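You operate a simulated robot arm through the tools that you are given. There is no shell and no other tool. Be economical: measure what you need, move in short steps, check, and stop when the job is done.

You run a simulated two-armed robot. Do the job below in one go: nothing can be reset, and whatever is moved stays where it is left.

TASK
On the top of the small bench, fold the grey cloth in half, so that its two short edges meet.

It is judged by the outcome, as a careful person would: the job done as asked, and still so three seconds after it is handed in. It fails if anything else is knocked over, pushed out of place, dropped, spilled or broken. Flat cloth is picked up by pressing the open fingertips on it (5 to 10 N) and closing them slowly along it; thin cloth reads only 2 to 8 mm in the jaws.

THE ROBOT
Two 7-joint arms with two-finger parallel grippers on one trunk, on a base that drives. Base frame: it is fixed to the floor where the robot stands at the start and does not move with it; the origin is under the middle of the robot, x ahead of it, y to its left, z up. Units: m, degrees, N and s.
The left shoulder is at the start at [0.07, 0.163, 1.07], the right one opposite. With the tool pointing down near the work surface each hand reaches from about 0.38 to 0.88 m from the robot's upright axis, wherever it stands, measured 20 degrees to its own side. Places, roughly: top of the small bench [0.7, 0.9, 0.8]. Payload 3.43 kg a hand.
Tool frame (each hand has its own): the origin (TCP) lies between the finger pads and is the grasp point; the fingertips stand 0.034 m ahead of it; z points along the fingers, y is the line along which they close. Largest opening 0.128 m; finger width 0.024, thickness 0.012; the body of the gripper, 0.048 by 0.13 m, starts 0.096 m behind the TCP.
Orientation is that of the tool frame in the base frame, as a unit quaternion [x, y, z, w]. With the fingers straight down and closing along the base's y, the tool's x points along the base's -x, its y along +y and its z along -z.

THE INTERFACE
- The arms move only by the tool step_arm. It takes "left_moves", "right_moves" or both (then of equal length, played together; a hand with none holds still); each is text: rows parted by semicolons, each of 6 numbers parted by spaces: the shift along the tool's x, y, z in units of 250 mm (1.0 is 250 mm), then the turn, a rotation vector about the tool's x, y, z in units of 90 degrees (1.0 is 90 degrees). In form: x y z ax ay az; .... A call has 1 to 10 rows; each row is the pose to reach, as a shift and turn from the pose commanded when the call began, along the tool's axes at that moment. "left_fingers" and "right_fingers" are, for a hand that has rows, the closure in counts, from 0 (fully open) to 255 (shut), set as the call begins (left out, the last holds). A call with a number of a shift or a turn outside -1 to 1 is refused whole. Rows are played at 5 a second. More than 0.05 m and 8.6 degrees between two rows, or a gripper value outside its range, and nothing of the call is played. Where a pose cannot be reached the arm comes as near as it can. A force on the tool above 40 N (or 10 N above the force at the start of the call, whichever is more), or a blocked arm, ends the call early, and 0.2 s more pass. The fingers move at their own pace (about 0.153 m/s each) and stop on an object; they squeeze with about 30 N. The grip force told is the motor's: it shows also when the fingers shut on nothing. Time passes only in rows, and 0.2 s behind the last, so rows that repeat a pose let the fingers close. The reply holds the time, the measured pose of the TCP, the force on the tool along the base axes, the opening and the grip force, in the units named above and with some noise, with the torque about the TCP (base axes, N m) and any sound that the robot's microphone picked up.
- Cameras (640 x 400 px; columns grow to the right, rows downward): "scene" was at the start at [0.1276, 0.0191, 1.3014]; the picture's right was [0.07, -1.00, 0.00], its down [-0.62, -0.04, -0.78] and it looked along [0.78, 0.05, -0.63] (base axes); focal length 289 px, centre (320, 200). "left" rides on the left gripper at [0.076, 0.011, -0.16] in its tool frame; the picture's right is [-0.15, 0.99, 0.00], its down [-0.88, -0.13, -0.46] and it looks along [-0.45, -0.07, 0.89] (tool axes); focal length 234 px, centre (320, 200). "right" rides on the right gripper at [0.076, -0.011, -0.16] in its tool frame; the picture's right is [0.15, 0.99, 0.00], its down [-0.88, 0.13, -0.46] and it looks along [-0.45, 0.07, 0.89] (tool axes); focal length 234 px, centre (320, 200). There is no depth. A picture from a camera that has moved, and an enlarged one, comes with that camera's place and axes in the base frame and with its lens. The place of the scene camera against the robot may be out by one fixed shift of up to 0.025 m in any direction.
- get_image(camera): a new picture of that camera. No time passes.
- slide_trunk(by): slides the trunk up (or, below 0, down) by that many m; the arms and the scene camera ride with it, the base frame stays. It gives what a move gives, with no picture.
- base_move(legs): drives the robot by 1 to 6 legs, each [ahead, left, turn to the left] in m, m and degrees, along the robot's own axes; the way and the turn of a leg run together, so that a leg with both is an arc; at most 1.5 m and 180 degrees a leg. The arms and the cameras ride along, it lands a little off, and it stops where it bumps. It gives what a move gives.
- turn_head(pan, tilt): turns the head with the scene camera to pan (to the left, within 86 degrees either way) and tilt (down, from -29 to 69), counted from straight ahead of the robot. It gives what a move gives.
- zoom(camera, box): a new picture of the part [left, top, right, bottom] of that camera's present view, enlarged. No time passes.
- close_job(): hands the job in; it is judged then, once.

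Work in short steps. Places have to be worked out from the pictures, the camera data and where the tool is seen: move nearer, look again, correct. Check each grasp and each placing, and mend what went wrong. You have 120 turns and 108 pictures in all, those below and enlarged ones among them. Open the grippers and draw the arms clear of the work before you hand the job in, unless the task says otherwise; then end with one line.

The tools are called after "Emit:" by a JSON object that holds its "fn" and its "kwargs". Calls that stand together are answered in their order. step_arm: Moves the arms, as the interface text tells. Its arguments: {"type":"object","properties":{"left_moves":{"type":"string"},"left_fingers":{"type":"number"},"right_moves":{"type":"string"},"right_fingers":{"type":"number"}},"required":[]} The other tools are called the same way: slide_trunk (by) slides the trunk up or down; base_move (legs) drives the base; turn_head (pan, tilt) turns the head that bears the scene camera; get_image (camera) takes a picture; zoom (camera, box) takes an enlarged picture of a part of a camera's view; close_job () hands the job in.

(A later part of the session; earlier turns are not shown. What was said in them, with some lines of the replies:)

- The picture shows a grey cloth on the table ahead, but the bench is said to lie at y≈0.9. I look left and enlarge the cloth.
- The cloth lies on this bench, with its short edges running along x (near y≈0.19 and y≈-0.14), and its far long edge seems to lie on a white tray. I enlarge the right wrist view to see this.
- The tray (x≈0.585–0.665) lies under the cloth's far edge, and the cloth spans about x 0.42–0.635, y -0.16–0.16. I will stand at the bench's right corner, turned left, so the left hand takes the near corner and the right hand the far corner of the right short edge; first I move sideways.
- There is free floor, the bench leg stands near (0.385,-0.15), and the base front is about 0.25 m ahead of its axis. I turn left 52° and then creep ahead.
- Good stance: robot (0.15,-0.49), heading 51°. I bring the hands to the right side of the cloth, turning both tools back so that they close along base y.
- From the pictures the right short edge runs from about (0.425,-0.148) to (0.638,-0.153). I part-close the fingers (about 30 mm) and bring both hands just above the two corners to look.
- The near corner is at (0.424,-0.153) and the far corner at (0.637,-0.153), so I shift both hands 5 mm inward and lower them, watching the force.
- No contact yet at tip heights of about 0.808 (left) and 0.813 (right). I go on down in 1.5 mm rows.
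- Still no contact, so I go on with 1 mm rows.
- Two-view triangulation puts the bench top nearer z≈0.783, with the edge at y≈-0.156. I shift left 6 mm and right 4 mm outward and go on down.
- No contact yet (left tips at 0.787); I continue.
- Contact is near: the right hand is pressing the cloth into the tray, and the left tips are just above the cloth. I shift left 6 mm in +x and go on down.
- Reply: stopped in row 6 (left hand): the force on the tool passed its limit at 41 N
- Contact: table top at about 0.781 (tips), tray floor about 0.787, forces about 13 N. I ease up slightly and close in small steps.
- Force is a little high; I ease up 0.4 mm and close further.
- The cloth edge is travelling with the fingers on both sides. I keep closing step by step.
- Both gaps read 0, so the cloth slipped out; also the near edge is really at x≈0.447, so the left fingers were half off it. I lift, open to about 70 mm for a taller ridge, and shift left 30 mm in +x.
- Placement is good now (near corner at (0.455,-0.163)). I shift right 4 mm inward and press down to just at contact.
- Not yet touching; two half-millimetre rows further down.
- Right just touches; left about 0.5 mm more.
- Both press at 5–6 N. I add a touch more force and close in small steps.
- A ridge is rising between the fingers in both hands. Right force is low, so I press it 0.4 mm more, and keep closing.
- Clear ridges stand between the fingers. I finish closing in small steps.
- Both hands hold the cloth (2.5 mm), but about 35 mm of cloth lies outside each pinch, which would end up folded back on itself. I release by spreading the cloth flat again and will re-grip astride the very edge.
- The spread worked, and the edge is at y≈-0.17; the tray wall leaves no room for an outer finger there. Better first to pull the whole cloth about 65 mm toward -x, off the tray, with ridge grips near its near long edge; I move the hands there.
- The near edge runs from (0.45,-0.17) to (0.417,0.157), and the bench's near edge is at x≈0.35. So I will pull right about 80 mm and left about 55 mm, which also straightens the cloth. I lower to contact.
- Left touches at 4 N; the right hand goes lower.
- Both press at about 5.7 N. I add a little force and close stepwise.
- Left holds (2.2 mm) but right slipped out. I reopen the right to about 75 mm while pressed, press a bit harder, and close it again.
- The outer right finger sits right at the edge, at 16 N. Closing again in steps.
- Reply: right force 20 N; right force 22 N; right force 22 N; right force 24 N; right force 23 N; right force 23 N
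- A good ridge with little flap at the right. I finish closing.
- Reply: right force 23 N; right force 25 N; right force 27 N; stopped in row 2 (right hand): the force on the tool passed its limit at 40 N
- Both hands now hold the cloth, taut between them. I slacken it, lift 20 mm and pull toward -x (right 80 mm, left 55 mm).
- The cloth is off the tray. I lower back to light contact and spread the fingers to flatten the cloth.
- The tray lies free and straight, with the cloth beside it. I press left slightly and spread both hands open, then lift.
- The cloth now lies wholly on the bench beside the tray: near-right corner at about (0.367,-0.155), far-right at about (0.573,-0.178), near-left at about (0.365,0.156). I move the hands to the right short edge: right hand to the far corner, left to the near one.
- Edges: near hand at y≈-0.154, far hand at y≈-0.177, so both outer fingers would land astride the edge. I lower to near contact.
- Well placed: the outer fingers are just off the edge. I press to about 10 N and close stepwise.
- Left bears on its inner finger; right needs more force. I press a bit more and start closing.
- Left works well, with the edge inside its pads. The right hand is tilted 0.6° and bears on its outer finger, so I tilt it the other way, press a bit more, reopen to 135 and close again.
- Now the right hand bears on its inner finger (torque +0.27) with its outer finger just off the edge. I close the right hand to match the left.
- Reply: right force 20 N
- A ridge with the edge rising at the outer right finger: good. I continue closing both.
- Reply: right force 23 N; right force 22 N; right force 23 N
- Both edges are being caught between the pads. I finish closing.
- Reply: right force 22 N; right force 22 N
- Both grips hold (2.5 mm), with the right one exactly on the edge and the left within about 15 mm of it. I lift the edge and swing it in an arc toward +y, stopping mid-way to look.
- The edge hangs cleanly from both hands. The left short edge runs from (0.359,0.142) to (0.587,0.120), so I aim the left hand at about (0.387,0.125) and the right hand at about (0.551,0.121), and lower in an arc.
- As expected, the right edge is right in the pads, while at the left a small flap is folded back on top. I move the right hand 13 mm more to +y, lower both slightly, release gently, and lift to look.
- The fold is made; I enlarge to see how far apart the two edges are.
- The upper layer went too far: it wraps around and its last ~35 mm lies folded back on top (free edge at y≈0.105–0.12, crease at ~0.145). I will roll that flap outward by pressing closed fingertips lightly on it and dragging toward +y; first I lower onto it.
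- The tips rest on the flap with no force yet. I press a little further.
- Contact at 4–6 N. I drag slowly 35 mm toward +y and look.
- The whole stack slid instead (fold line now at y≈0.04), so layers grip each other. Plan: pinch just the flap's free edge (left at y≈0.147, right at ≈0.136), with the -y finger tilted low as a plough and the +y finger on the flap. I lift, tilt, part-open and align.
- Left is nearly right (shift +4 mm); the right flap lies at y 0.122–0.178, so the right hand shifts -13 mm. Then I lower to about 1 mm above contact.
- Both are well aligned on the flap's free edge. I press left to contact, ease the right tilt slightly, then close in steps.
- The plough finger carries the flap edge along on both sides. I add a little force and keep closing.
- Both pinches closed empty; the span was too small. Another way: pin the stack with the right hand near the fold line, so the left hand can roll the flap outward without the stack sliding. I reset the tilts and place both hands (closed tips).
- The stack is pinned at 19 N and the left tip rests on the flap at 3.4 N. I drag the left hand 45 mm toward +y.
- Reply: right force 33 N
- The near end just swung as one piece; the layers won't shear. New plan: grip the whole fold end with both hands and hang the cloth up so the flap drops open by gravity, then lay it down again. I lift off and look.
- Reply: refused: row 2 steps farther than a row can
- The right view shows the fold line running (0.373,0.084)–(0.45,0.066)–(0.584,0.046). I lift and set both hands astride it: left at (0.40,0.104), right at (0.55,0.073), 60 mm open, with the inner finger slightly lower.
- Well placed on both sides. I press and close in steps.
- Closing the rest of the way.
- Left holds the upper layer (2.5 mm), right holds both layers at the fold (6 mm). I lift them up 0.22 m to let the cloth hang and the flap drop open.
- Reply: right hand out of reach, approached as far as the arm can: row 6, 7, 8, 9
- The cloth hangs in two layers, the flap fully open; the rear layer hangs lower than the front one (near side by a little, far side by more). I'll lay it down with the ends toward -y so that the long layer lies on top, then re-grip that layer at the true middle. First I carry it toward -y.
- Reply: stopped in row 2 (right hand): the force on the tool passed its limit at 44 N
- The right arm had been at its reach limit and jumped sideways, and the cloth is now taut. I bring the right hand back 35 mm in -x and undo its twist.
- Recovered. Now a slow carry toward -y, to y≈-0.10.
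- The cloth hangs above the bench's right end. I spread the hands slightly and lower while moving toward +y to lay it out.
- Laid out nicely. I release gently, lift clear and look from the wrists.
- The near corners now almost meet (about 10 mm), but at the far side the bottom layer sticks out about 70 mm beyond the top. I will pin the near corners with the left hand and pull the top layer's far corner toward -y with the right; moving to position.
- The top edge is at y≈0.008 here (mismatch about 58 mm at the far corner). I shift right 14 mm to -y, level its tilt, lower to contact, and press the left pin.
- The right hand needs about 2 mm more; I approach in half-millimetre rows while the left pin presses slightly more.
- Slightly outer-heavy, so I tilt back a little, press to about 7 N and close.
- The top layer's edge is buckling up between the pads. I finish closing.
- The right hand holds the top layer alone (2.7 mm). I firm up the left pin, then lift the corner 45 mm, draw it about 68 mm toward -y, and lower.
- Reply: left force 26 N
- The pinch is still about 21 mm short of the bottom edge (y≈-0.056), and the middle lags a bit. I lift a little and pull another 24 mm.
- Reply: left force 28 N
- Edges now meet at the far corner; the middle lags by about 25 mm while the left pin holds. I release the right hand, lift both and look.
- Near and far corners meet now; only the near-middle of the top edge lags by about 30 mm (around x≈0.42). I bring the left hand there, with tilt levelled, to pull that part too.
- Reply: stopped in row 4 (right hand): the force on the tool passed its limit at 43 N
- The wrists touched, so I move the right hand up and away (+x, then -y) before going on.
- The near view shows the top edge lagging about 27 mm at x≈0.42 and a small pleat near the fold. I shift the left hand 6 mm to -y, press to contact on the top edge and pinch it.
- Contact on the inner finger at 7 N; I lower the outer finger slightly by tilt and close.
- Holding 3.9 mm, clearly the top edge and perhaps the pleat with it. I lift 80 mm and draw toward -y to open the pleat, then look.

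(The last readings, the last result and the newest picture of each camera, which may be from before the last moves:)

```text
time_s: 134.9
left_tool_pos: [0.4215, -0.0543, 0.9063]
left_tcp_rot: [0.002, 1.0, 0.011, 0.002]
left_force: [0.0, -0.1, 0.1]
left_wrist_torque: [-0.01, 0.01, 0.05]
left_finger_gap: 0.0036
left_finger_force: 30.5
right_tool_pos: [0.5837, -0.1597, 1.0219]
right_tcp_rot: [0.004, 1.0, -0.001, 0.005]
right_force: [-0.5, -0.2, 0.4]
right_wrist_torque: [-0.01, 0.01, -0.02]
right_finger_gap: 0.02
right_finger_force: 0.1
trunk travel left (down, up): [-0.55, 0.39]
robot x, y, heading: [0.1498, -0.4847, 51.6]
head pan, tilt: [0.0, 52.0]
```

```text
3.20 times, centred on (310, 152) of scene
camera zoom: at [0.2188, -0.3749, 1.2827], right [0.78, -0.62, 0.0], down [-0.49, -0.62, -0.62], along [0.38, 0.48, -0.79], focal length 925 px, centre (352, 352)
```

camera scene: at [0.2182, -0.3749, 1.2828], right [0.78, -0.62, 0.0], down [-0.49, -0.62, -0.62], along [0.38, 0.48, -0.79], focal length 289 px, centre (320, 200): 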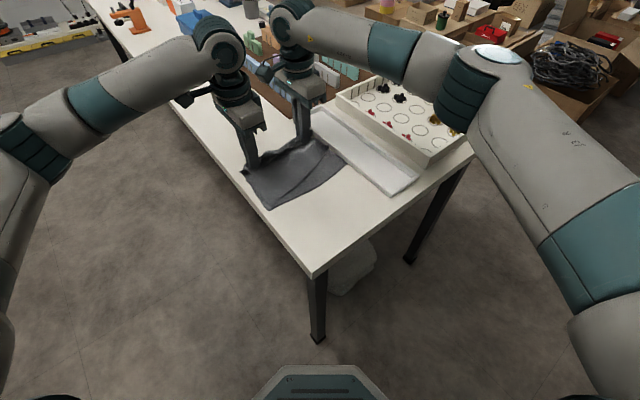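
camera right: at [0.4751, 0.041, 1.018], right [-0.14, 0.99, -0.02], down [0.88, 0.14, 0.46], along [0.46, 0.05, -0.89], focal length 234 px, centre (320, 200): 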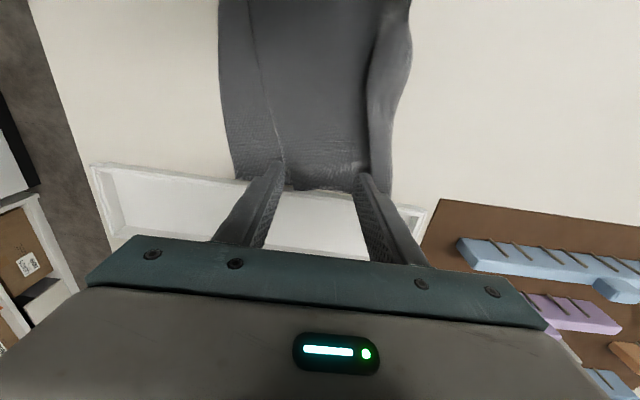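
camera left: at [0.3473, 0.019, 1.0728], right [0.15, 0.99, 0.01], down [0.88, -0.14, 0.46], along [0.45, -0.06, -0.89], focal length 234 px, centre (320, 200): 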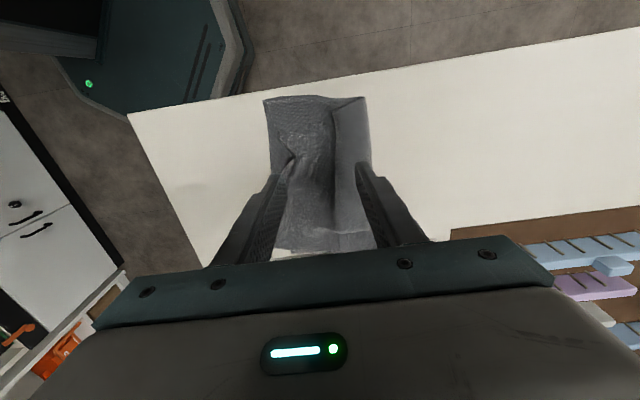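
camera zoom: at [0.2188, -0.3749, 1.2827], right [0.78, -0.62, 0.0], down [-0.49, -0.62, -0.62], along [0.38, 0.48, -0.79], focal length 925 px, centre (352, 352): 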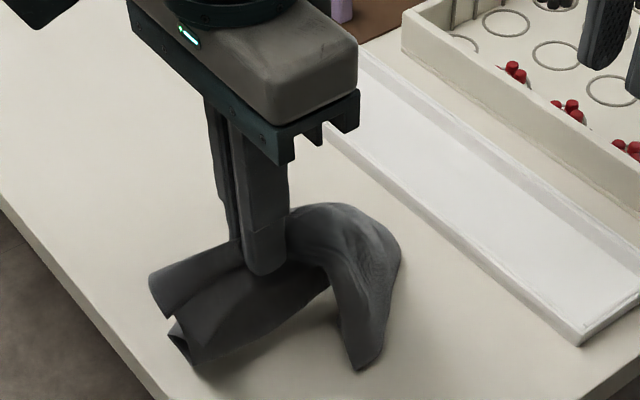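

This caught the pleat as well and lifts too much, so I reverse the motion, set it down and release. I'll then re-hang the cloth from its fold end, which worked well before.

Emit:
{"fn": "step_arm", "kwargs": {"left_moves": "0 0.06 0 0 0 0; 0 0.11 0.04 0 0 0; 0 0.14 0.14 0 0 0; 0 0.16 0.24 0 0 0; 0 0.16 0.31 0 0 0; 0 0.16 0.345 0 0 0; 0 0.16 0.345 0 0 0"}}

Emit:
{"fn": "step_arm", "kwargs": {"left_moves": "0 0 0 0 0 0; 0 0 0 0 0 0; 0 0 -0.1 0.01 0 0; 0.04 0 -0.24 0.016 0 0; 0.1 0.1 -0.4 0.016 0 0; 0.14 0.26 -0.5 0.016 0 0", "left_fingers": 200}}

Emit:
{"fn": "zoom", "kwargs": {"camera": "scene", "box": [210, 100, 410, 225]}}

```text
time_s: 136.5
left_tool_pos: [0.4237, -0.0129, 0.8195]
left_tcp_rot: [0.002, 1.0, 0.012, 0.003]
left_force: [-0.2, -0.1, 0.1]
left_wrist_torque: [-0.03, -0.02, 0.01]
left_finger_gap: 0.0036
left_finger_force: 30.3
right_tool_pos: [0.5817, -0.1607, 1.0218]
right_tcp_rot: [0.004, 1.0, -0.001, 0.004]
right_force: [-0.2, 0.1, -0.2]
right_wrist_torque: [-0.03, -0.01, -0.03]
right_finger_gap: 0.02
right_finger_force: 0.0
trunk travel left (down, up): [-0.55, 0.39]
robot x, y, heading: [0.1497, -0.4853, 51.8]
head pan, tilt: [0.0, 52.0]
```

```text
time_s: 137.9
left_tool_pos: [0.3864, 0.0505, 0.9475]
left_tcp_rot: [0.002, 1.0, -0.002, 0.003]
left_force: [-0.6, -0.6, -0.2]
left_wrist_torque: [-0.05, -0.04, 0.02]
left_finger_gap: 0.0277
left_finger_force: 0.0
right_tool_pos: [0.5814, -0.1598, 1.0218]
right_tcp_rot: [0.005, 1.0, -0.001, 0.005]
right_force: [0.1, 0.5, 0.1]
right_wrist_torque: [0.01, -0.04, 0.0]
right_finger_gap: 0.0204
right_finger_force: 0.0
trunk travel left (down, up): [-0.55, 0.39]
robot x, y, heading: [0.151, -0.4885, 51.5]
head pan, tilt: [0.0, 52.0]
```

```text
3.20 times, centred on (310, 162) of scene
camera zoom: at [0.2183, -0.3746, 1.2826], right [0.78, -0.62, 0.0], down [-0.49, -0.62, -0.62], along [0.38, 0.48, -0.79], focal length 925 px, centre (352, 320)
```

zoom: 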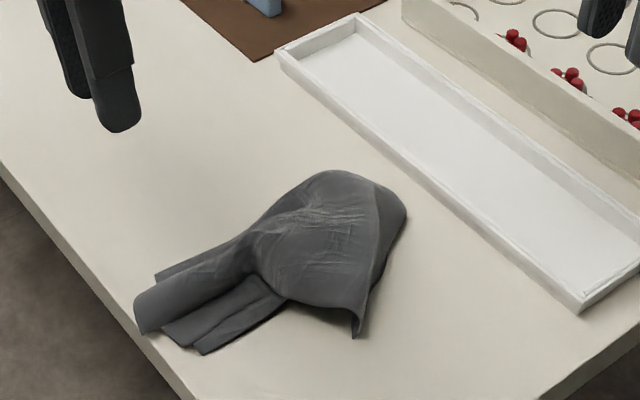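

The cloth is now bunched, so I'll recover differently: find both corners of its upper short edge, lift that edge so the sheet hangs open, and fold by lowering. I clear the left hand back and take one good overhead picture with the right wrist.

Emit:
{"fn": "step_arm", "kwargs": {"left_moves": "0.1 0 -0.06 0 0 0; 0.22 0 -0.1 0 0 0; 0.34 0 -0.12 0 0 0; 0.46 0 -0.12 0 0 0; 0.544 0 -0.12 0 0 0; 0.544 0 -0.12 0 0 0", "right_moves": "0.07 0 0 0 0 0; 0.14 0 0 0 0 0; 0.21 0 0 0 0 0; 0.28 0 0 0 0 0; 0.35 0 0 0 0 0; 0.4 0 0 0 0 0"}}

Emit:
{"fn": "zoom", "kwargs": {"camera": "right", "box": [250, 20, 490, 170]}}

```text
time_s: 139.3
left_tool_pos: [0.253, 0.0515, 0.976]
left_tcp_rot: [0.002, 1.0, -0.002, 0.003]
left_force: [0.2, 0.3, -0.8]
left_wrist_torque: [0.0, 0.02, 0.0]
left_finger_gap: 0.0276
left_finger_force: 0.0
right_tool_pos: [0.4849, -0.1571, 1.0214]
right_tcp_rot: [0.005, 1.0, -0.001, 0.004]
right_force: [-0.3, -0.1, 0.3]
right_wrist_torque: [-0.01, -0.02, -0.05]
right_finger_gap: 0.02
right_finger_force: 0.1
trunk travel left (down, up): [-0.55, 0.39]
robot x, y, heading: [0.1471, -0.4839, 51.5]
head pan, tilt: [0.0, 52.0]
```

```text
2.67 times, centred on (370, 95) of right
camera zoom: at [0.4068, -0.167, 1.1793], right [-0.14, 0.99, 0.0], down [0.88, 0.12, 0.46], along [0.46, 0.06, -0.89], focal length 624 px, centre (187, 480)
```

zoom: 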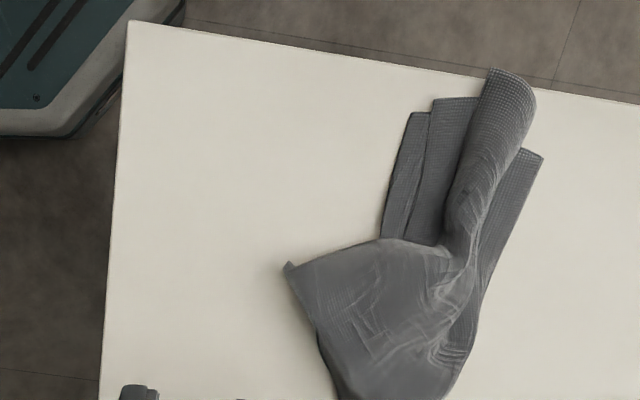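

The picture shows the upper short edge: corner A isolated at about (0.457,-0.100), and its other corner B at the near end of the roll, about (0.365,-0.006). To avoid the wrists touching, I turn the right hand +90° about the vertical (camera toward -y) above A.

Emit:
{"fn": "step_arm", "kwargs": {"right_moves": "0.009 0.033 0 0 0 -0.085; 0.018 0.066 0 0 0 -0.17; 0.026 0.098 0 0 0 -0.255; 0.035 0.131 0 0 0 -0.34; 0.044 0.164 0 0 0 -0.425; 0.053 0.197 0 0 0 -0.51; 0.062 0.23 0 0 0 -0.595; 0.07 0.262 0 0 0 -0.68; 0.079 0.295 0 0 0 -0.765; 0.088 0.328 0 0 0 -0.85", "right_fingers": 167}}

Emit:
{"fn": "step_arm", "kwargs": {"right_moves": "0 0 0.05 0 0 -0.075; 0 0 0.12 0 0 -0.15; 0 0 0.2 0 0 -0.15"}}

```text
time_s: 141.5
left_tool_pos: [0.2534, 0.0515, 0.9757]
left_tcp_rot: [0.002, 1.0, -0.001, 0.002]
left_force: [0.4, -0.6, -0.1]
left_wrist_torque: [0.01, 0.02, 0.0]
left_finger_gap: 0.0278
left_finger_force: 0.1
right_tool_pos: [0.4628, -0.0765, 1.0209]
right_tcp_rot: [-0.616, 0.788, -0.004, 0.003]
right_force: [0.1, 0.4, 0.1]
right_wrist_torque: [0.0, -0.01, 0.01]
right_finger_gap: 0.0442
right_finger_force: 0.0
trunk travel left (down, up): [-0.55, 0.39]
robot x, y, heading: [0.1448, -0.4828, 51.4]
head pan, tilt: [0.0, 52.0]
```

```text
time_s: 142.3
left_tool_pos: [0.2533, 0.0512, 0.9761]
left_tcp_rot: [0.002, 1.0, -0.002, 0.001]
left_force: [-0.1, -0.4, -0.4]
left_wrist_torque: [-0.01, 0.01, -0.01]
left_finger_gap: 0.0275
left_finger_force: 0.0
right_tool_pos: [0.4628, -0.0768, 0.9703]
right_tcp_rot: [-0.705, 0.709, -0.004, 0.002]
right_force: [-0.9, -0.4, -0.2]
right_wrist_torque: [0.02, 0.0, 0.03]
right_finger_gap: 0.0441
right_finger_force: 0.1
trunk travel left (down, up): [-0.55, 0.39]
robot x, y, heading: [0.1503, -0.4855, 51.5]
head pan, tilt: [0.0, 52.0]
```

The right hand is turned. I lower it onto corner A first (left waits).

Emit:
{"fn": "step_arm", "kwargs": {"right_moves": "0 0 0.15 0 0 0; 0 0 0.3 0 0 0; 0 0 0.43 0 0 0; 0 0 0.52 0 0 0; 0 0 0.56 0 0 0; 0 0 0.58 0 0 0; 0 0 0.592 0 0 0; 0 0 0.6 0 0 0; 0 0 0.604 0 0 0"}}

```text
time_s: 144.3
left_tool_pos: [0.2526, 0.0502, 0.975]
left_tcp_rot: [0.001, 1.0, -0.002, 0.003]
left_force: [0.3, 0.1, 0.5]
left_wrist_torque: [0.01, -0.03, 0.04]
left_finger_gap: 0.0275
left_finger_force: 0.1
right_tool_pos: [0.466, -0.076, 0.8191]
right_tcp_rot: [-0.703, 0.711, -0.004, 0.002]
right_force: [-0.5, -0.1, -0.1]
right_wrist_torque: [-0.02, -0.03, -0.01]
right_finger_gap: 0.0443
right_finger_force: 0.1
trunk travel left (down, up): [-0.55, 0.39]
robot x, y, heading: [0.1485, -0.4852, 51.5]
head pan, tilt: [0.0, 52.0]
```

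Emit:
{"fn": "step_arm", "kwargs": {"right_moves": "0 0.01 0.004 0 0 0; 0 0.01 0.008 0 0 0; 0 0.01 0.011 0 0 0; 0 0.01 0.014 0 0 0; 0 0.01 0.014 0 0 0"}}

```text
time_s: 145.5
left_tool_pos: [0.2525, 0.0507, 0.9763]
left_tcp_rot: [0.001, 1.0, -0.001, 0.002]
left_force: [-0.1, 0.2, -0.1]
left_wrist_torque: [-0.03, 0.0, -0.02]
left_finger_gap: 0.0278
left_finger_force: 0.0
right_tool_pos: [0.4608, -0.0764, 0.8185]
right_tcp_rot: [-0.705, 0.71, -0.004, 0.003]
right_force: [1.1, 0.1, 7.7]
right_wrist_torque: [0.12, -0.25, 0.06]
right_finger_gap: 0.0451
right_finger_force: 0.9
trunk travel left (down, up): [-0.55, 0.39]
robot x, y, heading: [0.1483, -0.4863, 51.3]
head pan, tilt: [0.0, 52.0]
```

Contact at 7.7 N on the +x finger (on the cloth). Closing in steps.

Emit:
{"fn": "step_arm", "kwargs": {"right_moves": "0 0 0.001 0 0 0", "right_fingers": 178}}

Emit:
{"fn": "step_arm", "kwargs": {"right_moves": "0 0 0.001 0 0 0", "right_fingers": 189}}

Emit:
{"fn": "step_arm", "kwargs": {"right_moves": "0 0 0.0005 0 0 0", "right_fingers": 200}}

Emit:
{"fn": "step_arm", "kwargs": {"right_moves": "0 0 0 0 0 0", "right_fingers": 211}}

Emit:
{"fn": "step_arm", "kwargs": {"right_moves": "0 0 0 0 0 0", "right_fingers": 222}}

Emit:
{"fn": "step_arm", "kwargs": {"right_moves": "0 0 0 0 0 0", "right_fingers": 233}}

Emit:
{"fn": "step_arm", "kwargs": {"right_moves": "0 0 0 0 0 0", "right_fingers": 244}}

Emit:
{"fn": "step_arm", "kwargs": {"right_moves": "0 0 0 0 0 0; 0 0 0 0 0 0; 0 0 0 0 0 0", "right_fingers": 255}}

```text
time_s: 145.9
left_tool_pos: [0.2528, 0.051, 0.9759]
left_tcp_rot: [0.002, 1.0, 0.0, 0.003]
left_force: [-0.4, 0.0, -0.3]
left_wrist_torque: [0.02, -0.02, -0.01]
left_finger_gap: 0.0278
left_finger_force: 0.0
right_tool_pos: [0.4596, -0.0766, 0.8169]
right_tcp_rot: [-0.704, 0.71, -0.004, 0.002]
right_force: [-1.0, -0.6, 12.1]
right_wrist_torque: [0.07, -0.19, 0.0]
right_finger_gap: 0.0377
right_finger_force: 0.0
trunk travel left (down, up): [-0.55, 0.39]
robot x, y, heading: [0.1475, -0.4856, 51.9]
head pan, tilt: [0.0, 52.0]
```

```text
time_s: 146.3
left_tool_pos: [0.2531, 0.05, 0.9753]
left_tcp_rot: [0.001, 1.0, -0.001, 0.003]
left_force: [0.5, 0.9, -0.5]
left_wrist_torque: [0.01, -0.03, 0.0]
left_finger_gap: 0.0279
left_finger_force: 0.1
right_tool_pos: [0.4602, -0.077, 0.8166]
right_tcp_rot: [-0.703, 0.711, -0.005, 0.004]
right_force: [-0.8, 2.0, 12.8]
right_wrist_torque: [0.2, -0.22, 0.01]
right_finger_gap: 0.0324
right_finger_force: 0.0
trunk travel left (down, up): [-0.55, 0.39]
robot x, y, heading: [0.15, -0.4879, 51.8]
head pan, tilt: [0.0, 52.0]
```

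```text
time_s: 146.7
left_tool_pos: [0.2524, 0.0494, 0.9763]
left_tcp_rot: [0.002, 1.0, -0.001, 0.002]
left_force: [-0.1, 0.2, -0.8]
left_wrist_torque: [0.01, 0.0, 0.02]
left_finger_gap: 0.0276
left_finger_force: 0.1
right_tool_pos: [0.4603, -0.0767, 0.8166]
right_tcp_rot: [-0.704, 0.71, -0.005, 0.003]
right_force: [-1.0, 1.3, 16.7]
right_wrist_torque: [0.18, -0.28, 0.03]
right_finger_gap: 0.0271
right_finger_force: 0.0
trunk travel left (down, up): [-0.55, 0.39]
robot x, y, heading: [0.1522, -0.4864, 51.6]
head pan, tilt: [0.0, 52.0]
```

```text
time_s: 147.1
left_tool_pos: [0.2526, 0.0509, 0.9769]
left_tcp_rot: [0.002, 1.0, -0.001, 0.002]
left_force: [0.5, -0.4, 0.8]
left_wrist_torque: [0.0, -0.02, 0.0]
left_finger_gap: 0.0274
left_finger_force: 0.1
right_tool_pos: [0.4602, -0.0769, 0.8176]
right_tcp_rot: [-0.704, 0.71, -0.005, 0.003]
right_force: [-1.6, 1.0, 18.0]
right_wrist_torque: [0.15, -0.22, 0.01]
right_finger_gap: 0.022
right_finger_force: 0.1
trunk travel left (down, up): [-0.55, 0.39]
robot x, y, heading: [0.1467, -0.4843, 51.4]
head pan, tilt: [0.0, 52.0]
```

```text
time_s: 147.5
left_tool_pos: [0.2531, 0.0508, 0.9773]
left_tcp_rot: [0.002, 1.0, -0.001, 0.002]
left_force: [-0.3, -0.2, 0.0]
left_wrist_torque: [0.01, 0.01, -0.02]
left_finger_gap: 0.0277
left_finger_force: 0.1
right_tool_pos: [0.461, -0.0765, 0.8168]
right_tcp_rot: [-0.704, 0.71, -0.004, 0.004]
right_force: [0.1, 0.9, 19.4]
right_wrist_torque: [0.14, -0.22, 0.02]
right_finger_gap: 0.0164
right_finger_force: 0.0
trunk travel left (down, up): [-0.55, 0.39]
robot x, y, heading: [0.1507, -0.4873, 51.2]
head pan, tilt: [0.0, 52.0]
```

```text
time_s: 147.9
left_tool_pos: [0.2529, 0.0494, 0.978]
left_tcp_rot: [0.001, 1.0, 0.0, 0.003]
left_force: [0.4, -0.4, -0.3]
left_wrist_torque: [-0.02, -0.02, 0.03]
left_finger_gap: 0.0276
left_finger_force: 0.1
right_tool_pos: [0.4607, -0.0766, 0.8172]
right_tcp_rot: [-0.704, 0.71, -0.004, 0.003]
right_force: [1.8, 1.0, 20.4]
right_wrist_torque: [0.14, -0.22, 0.01]
right_finger_gap: 0.0112
right_finger_force: 0.6
trunk travel left (down, up): [-0.55, 0.39]
robot x, y, heading: [0.1472, -0.4874, 51.6]
head pan, tilt: [0.0, 52.0]
```

```text
time_s: 148.3
left_tool_pos: [0.2524, 0.0502, 0.9782]
left_tcp_rot: [0.002, 1.0, -0.001, 0.003]
left_force: [-0.7, 0.8, -0.5]
left_wrist_torque: [-0.03, 0.01, 0.04]
left_finger_gap: 0.0275
left_finger_force: 0.1
right_tool_pos: [0.4614, -0.0766, 0.8168]
right_tcp_rot: [-0.704, 0.71, -0.005, 0.003]
right_force: [1.2, -0.3, 22.2]
right_wrist_torque: [0.17, -0.21, -0.05]
right_finger_gap: 0.006
right_finger_force: 0.3
trunk travel left (down, up): [-0.55, 0.39]
robot x, y, heading: [0.1496, -0.487, 51.5]
head pan, tilt: [0.0, 52.0]
```

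```text
time_s: 149.1
left_tool_pos: [0.2516, 0.0507, 0.9764]
left_tcp_rot: [0.003, 1.0, -0.001, 0.003]
left_force: [0.0, 0.1, -0.1]
left_wrist_torque: [-0.01, -0.03, 0.01]
left_finger_gap: 0.0275
left_finger_force: 0.1
right_tool_pos: [0.4607, -0.0764, 0.8168]
right_tcp_rot: [-0.704, 0.71, -0.003, 0.004]
right_force: [2.9, 0.2, 25.2]
right_wrist_torque: [0.2, -0.28, -0.05]
right_finger_gap: 0.0035
right_finger_force: 29.9
trunk travel left (down, up): [-0.55, 0.39]
robot x, y, heading: [0.1508, -0.4877, 51.5]
head pan, tilt: [0.0, 52.0]
```

Corner A is gripped (3.5 mm). I raise A 50 mm and move it 50 mm in +x; then the left hand goes over roll end B.

Emit:
{"fn": "step_arm", "kwargs": {"right_moves": "0 0 -0.08 0 0 0; 0 -0.05 -0.16 0 0 0; 0 -0.12 -0.2 0 0 0; 0 -0.2 -0.2 0 0 0; 0 -0.2 -0.2 0 0 0; 0 -0.2 -0.2 0 0 0; 0 -0.2 -0.2 0 0 0; 0 -0.2 -0.2 0 0 0", "left_moves": "0 -0.05 0 0 0 0; 0 -0.12 0 0 0 0; -0.05 -0.22 0.05 0 0 0; -0.15 -0.22 0.12 0 0 0; -0.25 -0.22 0.2 0 0 0; -0.35 -0.22 0.28 0 0 0; -0.43 -0.22 0.34 0 0 0; -0.43 -0.22 0.4 0 0 0", "left_fingers": 135}}

Emit:
{"fn": "zoom", "kwargs": {"camera": "left", "box": [200, 60, 440, 210]}}

```text
time_s: 150.9
left_tool_pos: [0.3568, -0.0067, 0.877]
left_tcp_rot: [0.001, 1.0, -0.001, 0.002]
left_force: [-0.7, -0.5, -0.1]
left_wrist_torque: [-0.02, 0.0, -0.04]
left_finger_gap: 0.0602
left_finger_force: 0.0
right_tool_pos: [0.5122, -0.0773, 0.8669]
right_tcp_rot: [-0.704, 0.71, -0.004, 0.002]
right_force: [0.2, 0.7, -0.9]
right_wrist_torque: [-0.03, 0.0, 0.0]
right_finger_gap: 0.0032
right_finger_force: 30.2
trunk travel left (down, up): [-0.55, 0.39]
robot x, y, heading: [0.1529, -0.4886, 51.5]
head pan, tilt: [0.0, 52.0]
```

```text
2.67 times, centred on (320, 135) of left
camera zoom: at [0.2818, 0.0059, 1.037], right [0.15, 0.99, 0.0], down [0.88, -0.13, 0.46], along [0.46, -0.07, -0.89], focal length 624 px, centre (320, 373)
```

zoom: 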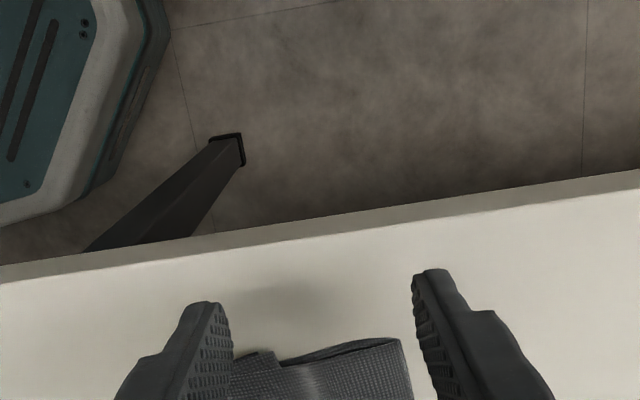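

Only one picture remains, so I must use it well. Corner A is in the right hand and the near corners of both layers still lie together near (0.41,-0.047). I pin those with the closed left fingertips.

Emit:
{"fn": "step_arm", "kwargs": {"left_moves": "-0.06 -0.05 0 0 0 0; -0.14 -0.1 0 0 0 0; -0.233 -0.161 0.03 0 0 0; -0.233 -0.161 0.1 0 0 0; -0.233 -0.161 0.17 0 0 0; -0.233 -0.161 0.21 0 0 0; -0.233 -0.161 0.228 0 0 0; -0.233 -0.161 0.234 0 0 0; -0.233 -0.161 0.238 0 0 0", "left_fingers": 255}}

```text
time_s: 151.7
left_tool_pos: [0.4124, -0.0389, 0.8695]
left_tcp_rot: [-0.006, 1.0, 0.002, 0.001]
left_force: [2.1, 3.2, -0.3]
left_wrist_torque: [-0.38, 0.2, 0.14]
left_finger_gap: 0.0
left_finger_force: 30.1
right_tool_pos: [0.5141, -0.0804, 0.8647]
right_tcp_rot: [-0.705, 0.709, -0.007, 0.001]
right_force: [-0.6, -2.0, 0.4]
right_wrist_torque: [0.42, -0.11, 0.22]
right_finger_gap: 0.0032
right_finger_force: 29.6
trunk travel left (down, up): [-0.55, 0.39]
robot x, y, heading: [0.1501, -0.4853, 51.7]
head pan, tilt: [0.0, 52.0]
stopped in row 4 (left hand): the force on the tool passed its limit at 53 N (the readings are from after the stop); the commanded pose is now the measured one
```

The gripper bodies touched lightly. I move the right hand +x and up first, clear of the left.

Emit:
{"fn": "step_arm", "kwargs": {"right_moves": "0 -0.05 -0.03 0 0 0; 0 -0.12 -0.08 0 0 0; 0 -0.14 -0.16 0 0 0; 0 -0.14 -0.24 0 0 0; 0 -0.14 -0.24 0 0 0"}}

Emit:
{"fn": "step_arm", "kwargs": {"left_moves": "0 -0.02 0.05 0 0 0; 0 -0.032 0.1 0 0 0; 0 -0.032 0.15 0 0 0; 0 -0.032 0.18 0 0 0; 0 -0.032 0.194 0 0 0; 0 -0.032 0.202 0 0 0; 0 -0.032 0.208 0 0 0; 0 -0.032 0.208 0 0 0"}}

```text
time_s: 152.9
left_tool_pos: [0.4134, -0.0387, 0.8706]
left_tcp_rot: [-0.005, 1.0, 0.002, 0.002]
left_force: [0.0, 0.0, 0.3]
left_wrist_torque: [-0.03, 0.0, -0.02]
left_finger_gap: 0.0
left_finger_force: 30.1
right_tool_pos: [0.549, -0.0812, 0.9257]
right_tcp_rot: [-0.705, 0.709, -0.008, 0.001]
right_force: [-0.3, 0.0, -0.1]
right_wrist_torque: [0.0, 0.0, 0.03]
right_finger_gap: 0.0032
right_finger_force: 30.0
trunk travel left (down, up): [-0.55, 0.39]
robot x, y, heading: [0.1466, -0.4837, 51.5]
head pan, tilt: [0.0, 52.0]
```

```text
time_s: 154.7
left_tool_pos: [0.4141, -0.0478, 0.8187]
left_tcp_rot: [-0.006, 1.0, 0.001, 0.002]
left_force: [-0.4, 0.1, -0.5]
left_wrist_torque: [0.01, -0.01, 0.02]
left_finger_gap: 0.0
left_finger_force: 30.7
right_tool_pos: [0.5494, -0.0812, 0.9251]
right_tcp_rot: [-0.704, 0.71, -0.008, 0.001]
right_force: [-0.1, 1.1, 0.4]
right_wrist_torque: [0.0, 0.02, -0.02]
right_finger_gap: 0.0031
right_finger_force: 29.7
trunk travel left (down, up): [-0.55, 0.39]
robot x, y, heading: [0.1497, -0.4888, 51.4]
head pan, tilt: [0.0, 52.0]
```

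Left pin down a little more to contact, and the right peels corner A up and over toward +y so the bottom layer is exposed.

Emit:
{"fn": "step_arm", "kwargs": {"left_moves": "0 0 0.005 0 0 0; 0 0 0.009 0 0 0; 0 0 0.012 0 0 0; 0 0 0.012 0 0 0; 0 0 0.012 0 0 0; 0 0 0.012 0 0 0", "right_moves": "0 0 -0.04 0 0 0; 0 0 -0.08 0 0 0; -0.12 0 -0.1 0 0 0; -0.25 0 -0.1 0 0 0; -0.38 0 -0.1 0 0 0; -0.5 0 -0.1 0 0 0"}}

```text
time_s: 156.1
left_tool_pos: [0.4134, -0.046, 0.8151]
left_tcp_rot: [-0.005, 1.0, 0.001, 0.002]
left_force: [-0.2, 0.5, -0.4]
left_wrist_torque: [0.01, -0.02, 0.04]
left_finger_gap: 0.0
left_finger_force: 29.4
right_tool_pos: [0.549, 0.0448, 0.9483]
right_tcp_rot: [-0.705, 0.709, -0.008, 0.0]
right_force: [-0.7, -0.3, 0.0]
right_wrist_torque: [-0.03, -0.05, 0.01]
right_finger_gap: 0.0031
right_finger_force: 29.6
trunk travel left (down, up): [-0.55, 0.39]
robot x, y, heading: [0.1473, -0.4847, 51.7]
head pan, tilt: [0.0, 52.0]
```

No cloth under the left tips, so the pile moved along. I withdraw the left hand and take the last picture.

Emit:
{"fn": "step_arm", "kwargs": {"left_moves": "0 0 -0.15 0 0 0; 0.1 0 -0.3 0 0 0; 0.25 0.05 -0.4 0 0 0; 0.4 0.1 -0.45 0 0 0; 0.55 0.15 -0.45 0 0 0; 0.65 0.2 -0.45 0 0 0"}}

Emit:
{"fn": "zoom", "kwargs": {"camera": "scene", "box": [215, 85, 415, 210]}}

```text
time_s: 157.5
left_tool_pos: [0.2507, 0.0002, 0.9261]
left_tcp_rot: [-0.005, 1.0, 0.0, 0.001]
left_force: [-0.6, -0.5, 0.1]
left_wrist_torque: [0.01, -0.04, 0.0]
left_finger_gap: 0.0
left_finger_force: 29.9
right_tool_pos: [0.5486, 0.0433, 0.9493]
right_tcp_rot: [-0.704, 0.71, -0.008, 0.001]
right_force: [0.2, -0.2, 1.0]
right_wrist_torque: [0.03, -0.03, -0.03]
right_finger_gap: 0.0035
right_finger_force: 29.9
trunk travel left (down, up): [-0.55, 0.39]
robot x, y, heading: [0.1505, -0.4873, 51.2]
head pan, tilt: [0.0, 52.0]
```

```text
3.20 times, centred on (315, 148) of scene
camera zoom: at [0.2182, -0.3749, 1.2828], right [0.78, -0.62, 0.0], down [-0.49, -0.62, -0.62], along [0.38, 0.48, -0.79], focal length 925 px, centre (336, 368)
```

zoom: 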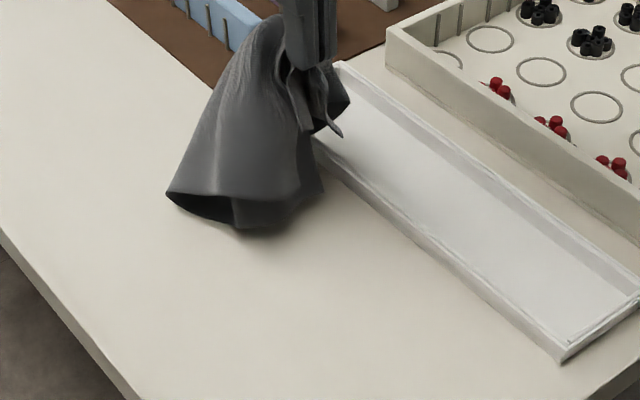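

The cloth hangs from the right hand, still doubled: it appears to hold both far corners together, with both layers hanging down evenly. So I let it hang free to straighten, then lay it down folded. First I raise it and move it over the open bench area.

Emit:
{"fn": "step_arm", "kwargs": {"right_moves": "0 0.02 -0.12 0 0 0; 0 0.08 -0.24 0 0 0; 0 0.16 -0.36 0 0 0; -0.04 0.24 -0.46 0 0 0; -0.1 0.3 -0.54 0 0 0; -0.16 0.336 -0.58 0 0 0; -0.18 0.336 -0.6 0 0 0; -0.18 0.336 -0.6 0 0 0; -0.18 0.336 -0.6 0 0 0; -0.18 0.336 -0.6 0 0 0"}}

```text
time_s: 159.7
left_tool_pos: [0.2515, -0.0008, 0.9258]
left_tcp_rot: [-0.006, 1.0, 0.002, 0.002]
left_force: [-0.4, -0.5, 0.5]
left_wrist_torque: [0.0, -0.04, 0.01]
left_finger_gap: 0.0
left_finger_force: 30.4
right_tool_pos: [0.4641, 0.0926, 1.0964]
right_tcp_rot: [-0.704, 0.71, -0.008, 0.0]
right_force: [0.4, 0.2, 0.1]
right_wrist_torque: [-0.01, -0.02, -0.01]
right_finger_gap: 0.0031
right_finger_force: 30.1
trunk travel left (down, up): [-0.55, 0.39]
robot x, y, heading: [0.1461, -0.4863, 51.5]
head pan, tilt: [0.0, 52.0]
```

It hangs free. I lower it while moving toward -y so that it is laid out progressively.

Emit:
{"fn": "step_arm", "kwargs": {"right_moves": "0.02 0 0.06 0 0 0; 0.06 0 0.13 0 0 0; 0.12 0 0.2 0 0 0; 0.18 0 0.27 0 0 0; 0.25 0 0.34 0 0 0; 0.32 0 0.41 0 0 0; 0.39 0 0.48 0 0 0; 0.46 0 0.55 0 0 0"}}

Emit:
{"fn": "step_arm", "kwargs": {"right_moves": "0.07 0 0.07 0 0 0; 0.14 0 0.14 0 0 0; 0.21 0 0.21 0 0 0; 0.28 0 0.28 0 0 0; 0.35 0 0.36 0 0 0; 0.41 0 0.43 0 0 0; 0.45 0 0.49 0 0 0; 0.47 0 0.53 0 0 0; 0.48 0 0.54 0 0 0"}}

```text
time_s: 161.5
left_tool_pos: [0.2515, -0.0001, 0.9247]
left_tcp_rot: [-0.004, 1.0, 0.002, 0.002]
left_force: [-0.6, 0.1, 0.3]
left_wrist_torque: [0.01, -0.02, 0.0]
left_finger_gap: 0.0
left_finger_force: 30.5
right_tool_pos: [0.4662, -0.0244, 0.9612]
right_tcp_rot: [-0.704, 0.71, -0.007, 0.001]
right_force: [0.2, 0.9, -0.4]
right_wrist_torque: [-0.03, 0.01, 0.01]
right_finger_gap: 0.0032
right_finger_force: 29.3
trunk travel left (down, up): [-0.55, 0.39]
robot x, y, heading: [0.1504, -0.4838, 51.7]
head pan, tilt: [0.0, 52.0]
```

```text
time_s: 163.5
left_tool_pos: [0.2516, -0.0005, 0.9257]
left_tcp_rot: [-0.005, 1.0, 0.003, 0.002]
left_force: [-1.3, 0.3, 0.8]
left_wrist_torque: [-0.02, 0.0, -0.02]
left_finger_gap: 0.0
left_finger_force: 30.3
right_tool_pos: [0.4654, -0.1463, 0.8271]
right_tcp_rot: [-0.704, 0.71, -0.008, 0.002]
right_force: [-1.0, 0.9, 0.7]
right_wrist_torque: [0.03, 0.01, -0.01]
right_finger_gap: 0.0032
right_finger_force: 30.0
trunk travel left (down, up): [-0.55, 0.39]
robot x, y, heading: [0.1508, -0.4871, 51.5]
head pan, tilt: [0.0, 52.0]
```

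Laid out; I lower to light contact so that opening the fingers spreads the pinched corner.

Emit:
{"fn": "step_arm", "kwargs": {"right_moves": "0 0 0.012 0 0 0; 0 0 0.022 0 0 0; 0 0 0.03 0 0 0; 0 0 0.036 0 0 0; 0 0 0.04 0 0 0"}}

```text
time_s: 164.7
left_tool_pos: [0.2505, 0.0004, 0.9256]
left_tcp_rot: [-0.005, 1.0, 0.002, 0.001]
left_force: [0.3, 0.1, 0.0]
left_wrist_torque: [-0.02, 0.0, -0.02]
left_finger_gap: 0.0002
left_finger_force: 29.8
right_tool_pos: [0.4653, -0.1461, 0.8183]
right_tcp_rot: [-0.705, 0.71, -0.008, 0.002]
right_force: [1.2, 0.8, 4.0]
right_wrist_torque: [0.05, -0.05, 0.0]
right_finger_gap: 0.0031
right_finger_force: 29.4
trunk travel left (down, up): [-0.55, 0.39]
robot x, y, heading: [0.15, -0.4848, 51.6]
head pan, tilt: [0.0, 52.0]
```

Light contact at 4 N. I open to about 65 mm to spread the corner, then lift straight up and draw both arms clear.

Emit:
{"fn": "step_arm", "kwargs": {"right_moves": "0 0 0 0 0 0; 0 0 0 0 0 0; 0 0 0 0 0 0; 0 0 -0.1 0 0 0; 0 0 -0.25 0 0 0; 0 0 -0.42 0 0 0; 0 0 -0.58 0 0 0; 0.1 0 -0.7 0 0 0; 0.25 0 -0.75 0 0 0; 0.42 0 -0.75 0 0 0", "right_fingers": 125}}

Emit:
{"fn": "step_arm", "kwargs": {"left_moves": "0 0 -0.1 0 0 0; 0 -0.05 -0.2 0 0 0; 0 -0.1 -0.2 0 0 0", "left_fingers": 0, "right_moves": "0 0 0 0 0 0; 0 0 0 0 0 0; 0 0 0 0 0 0", "right_fingers": 0}}

```text
time_s: 166.9
left_tool_pos: [0.2506, -0.0007, 0.9263]
left_tcp_rot: [-0.005, 1.0, 0.001, 0.002]
left_force: [-0.5, 0.0, 0.3]
left_wrist_torque: [0.04, 0.0, -0.03]
left_finger_gap: 0.0
left_finger_force: 29.6
right_tool_pos: [0.4637, -0.2494, 1.0043]
right_tcp_rot: [-0.705, 0.71, -0.007, 0.001]
right_force: [-0.3, -0.8, -0.1]
right_wrist_torque: [-0.01, 0.03, 0.01]
right_finger_gap: 0.0652
right_finger_force: 0.0
trunk travel left (down, up): [-0.55, 0.39]
robot x, y, heading: [0.1484, -0.4867, 51.6]
head pan, tilt: [0.0, 52.0]
```

```text
time_s: 167.7
left_tool_pos: [0.2507, -0.0244, 0.9765]
left_tcp_rot: [-0.005, 1.0, 0.001, 0.002]
left_force: [0.1, 0.2, -0.7]
left_wrist_torque: [0.04, -0.01, 0.02]
left_finger_gap: 0.1277
left_finger_force: 0.2
right_tool_pos: [0.4628, -0.2485, 1.0035]
right_tcp_rot: [-0.705, 0.71, -0.007, 0.0]
right_force: [0.2, -0.8, 0.6]
right_wrist_torque: [-0.03, 0.04, 0.04]
right_finger_gap: 0.1281
right_finger_force: 0.1
trunk travel left (down, up): [-0.55, 0.39]
robot x, y, heading: [0.149, -0.4881, 51.7]
head pan, tilt: [0.0, 52.0]
```

Both hands are open and clear. I check whether any picture is still available.

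Emit:
{"fn": "get_image", "kwargs": {"camera": "scene"}}

```text
refused: no pictures are left
```

No pictures are left, and going on blind would more likely disturb things than improve them. I hand in the job with the arms clear.

Emit:
{"fn": "close_job", "kwargs": {}}

```text
The job is handed in.
```

I handed the job in without confirming the fold: the cloth was laid down doubled on the bench, but I had no pictures left to check that its short edges meet. They may be off or the cloth may be creased, because an earlier, nearly aligned fold bunched up while I was correcting it. I saw nothing else moved or knocked over in the last pictures, and both hands are open and clear of the cloth.
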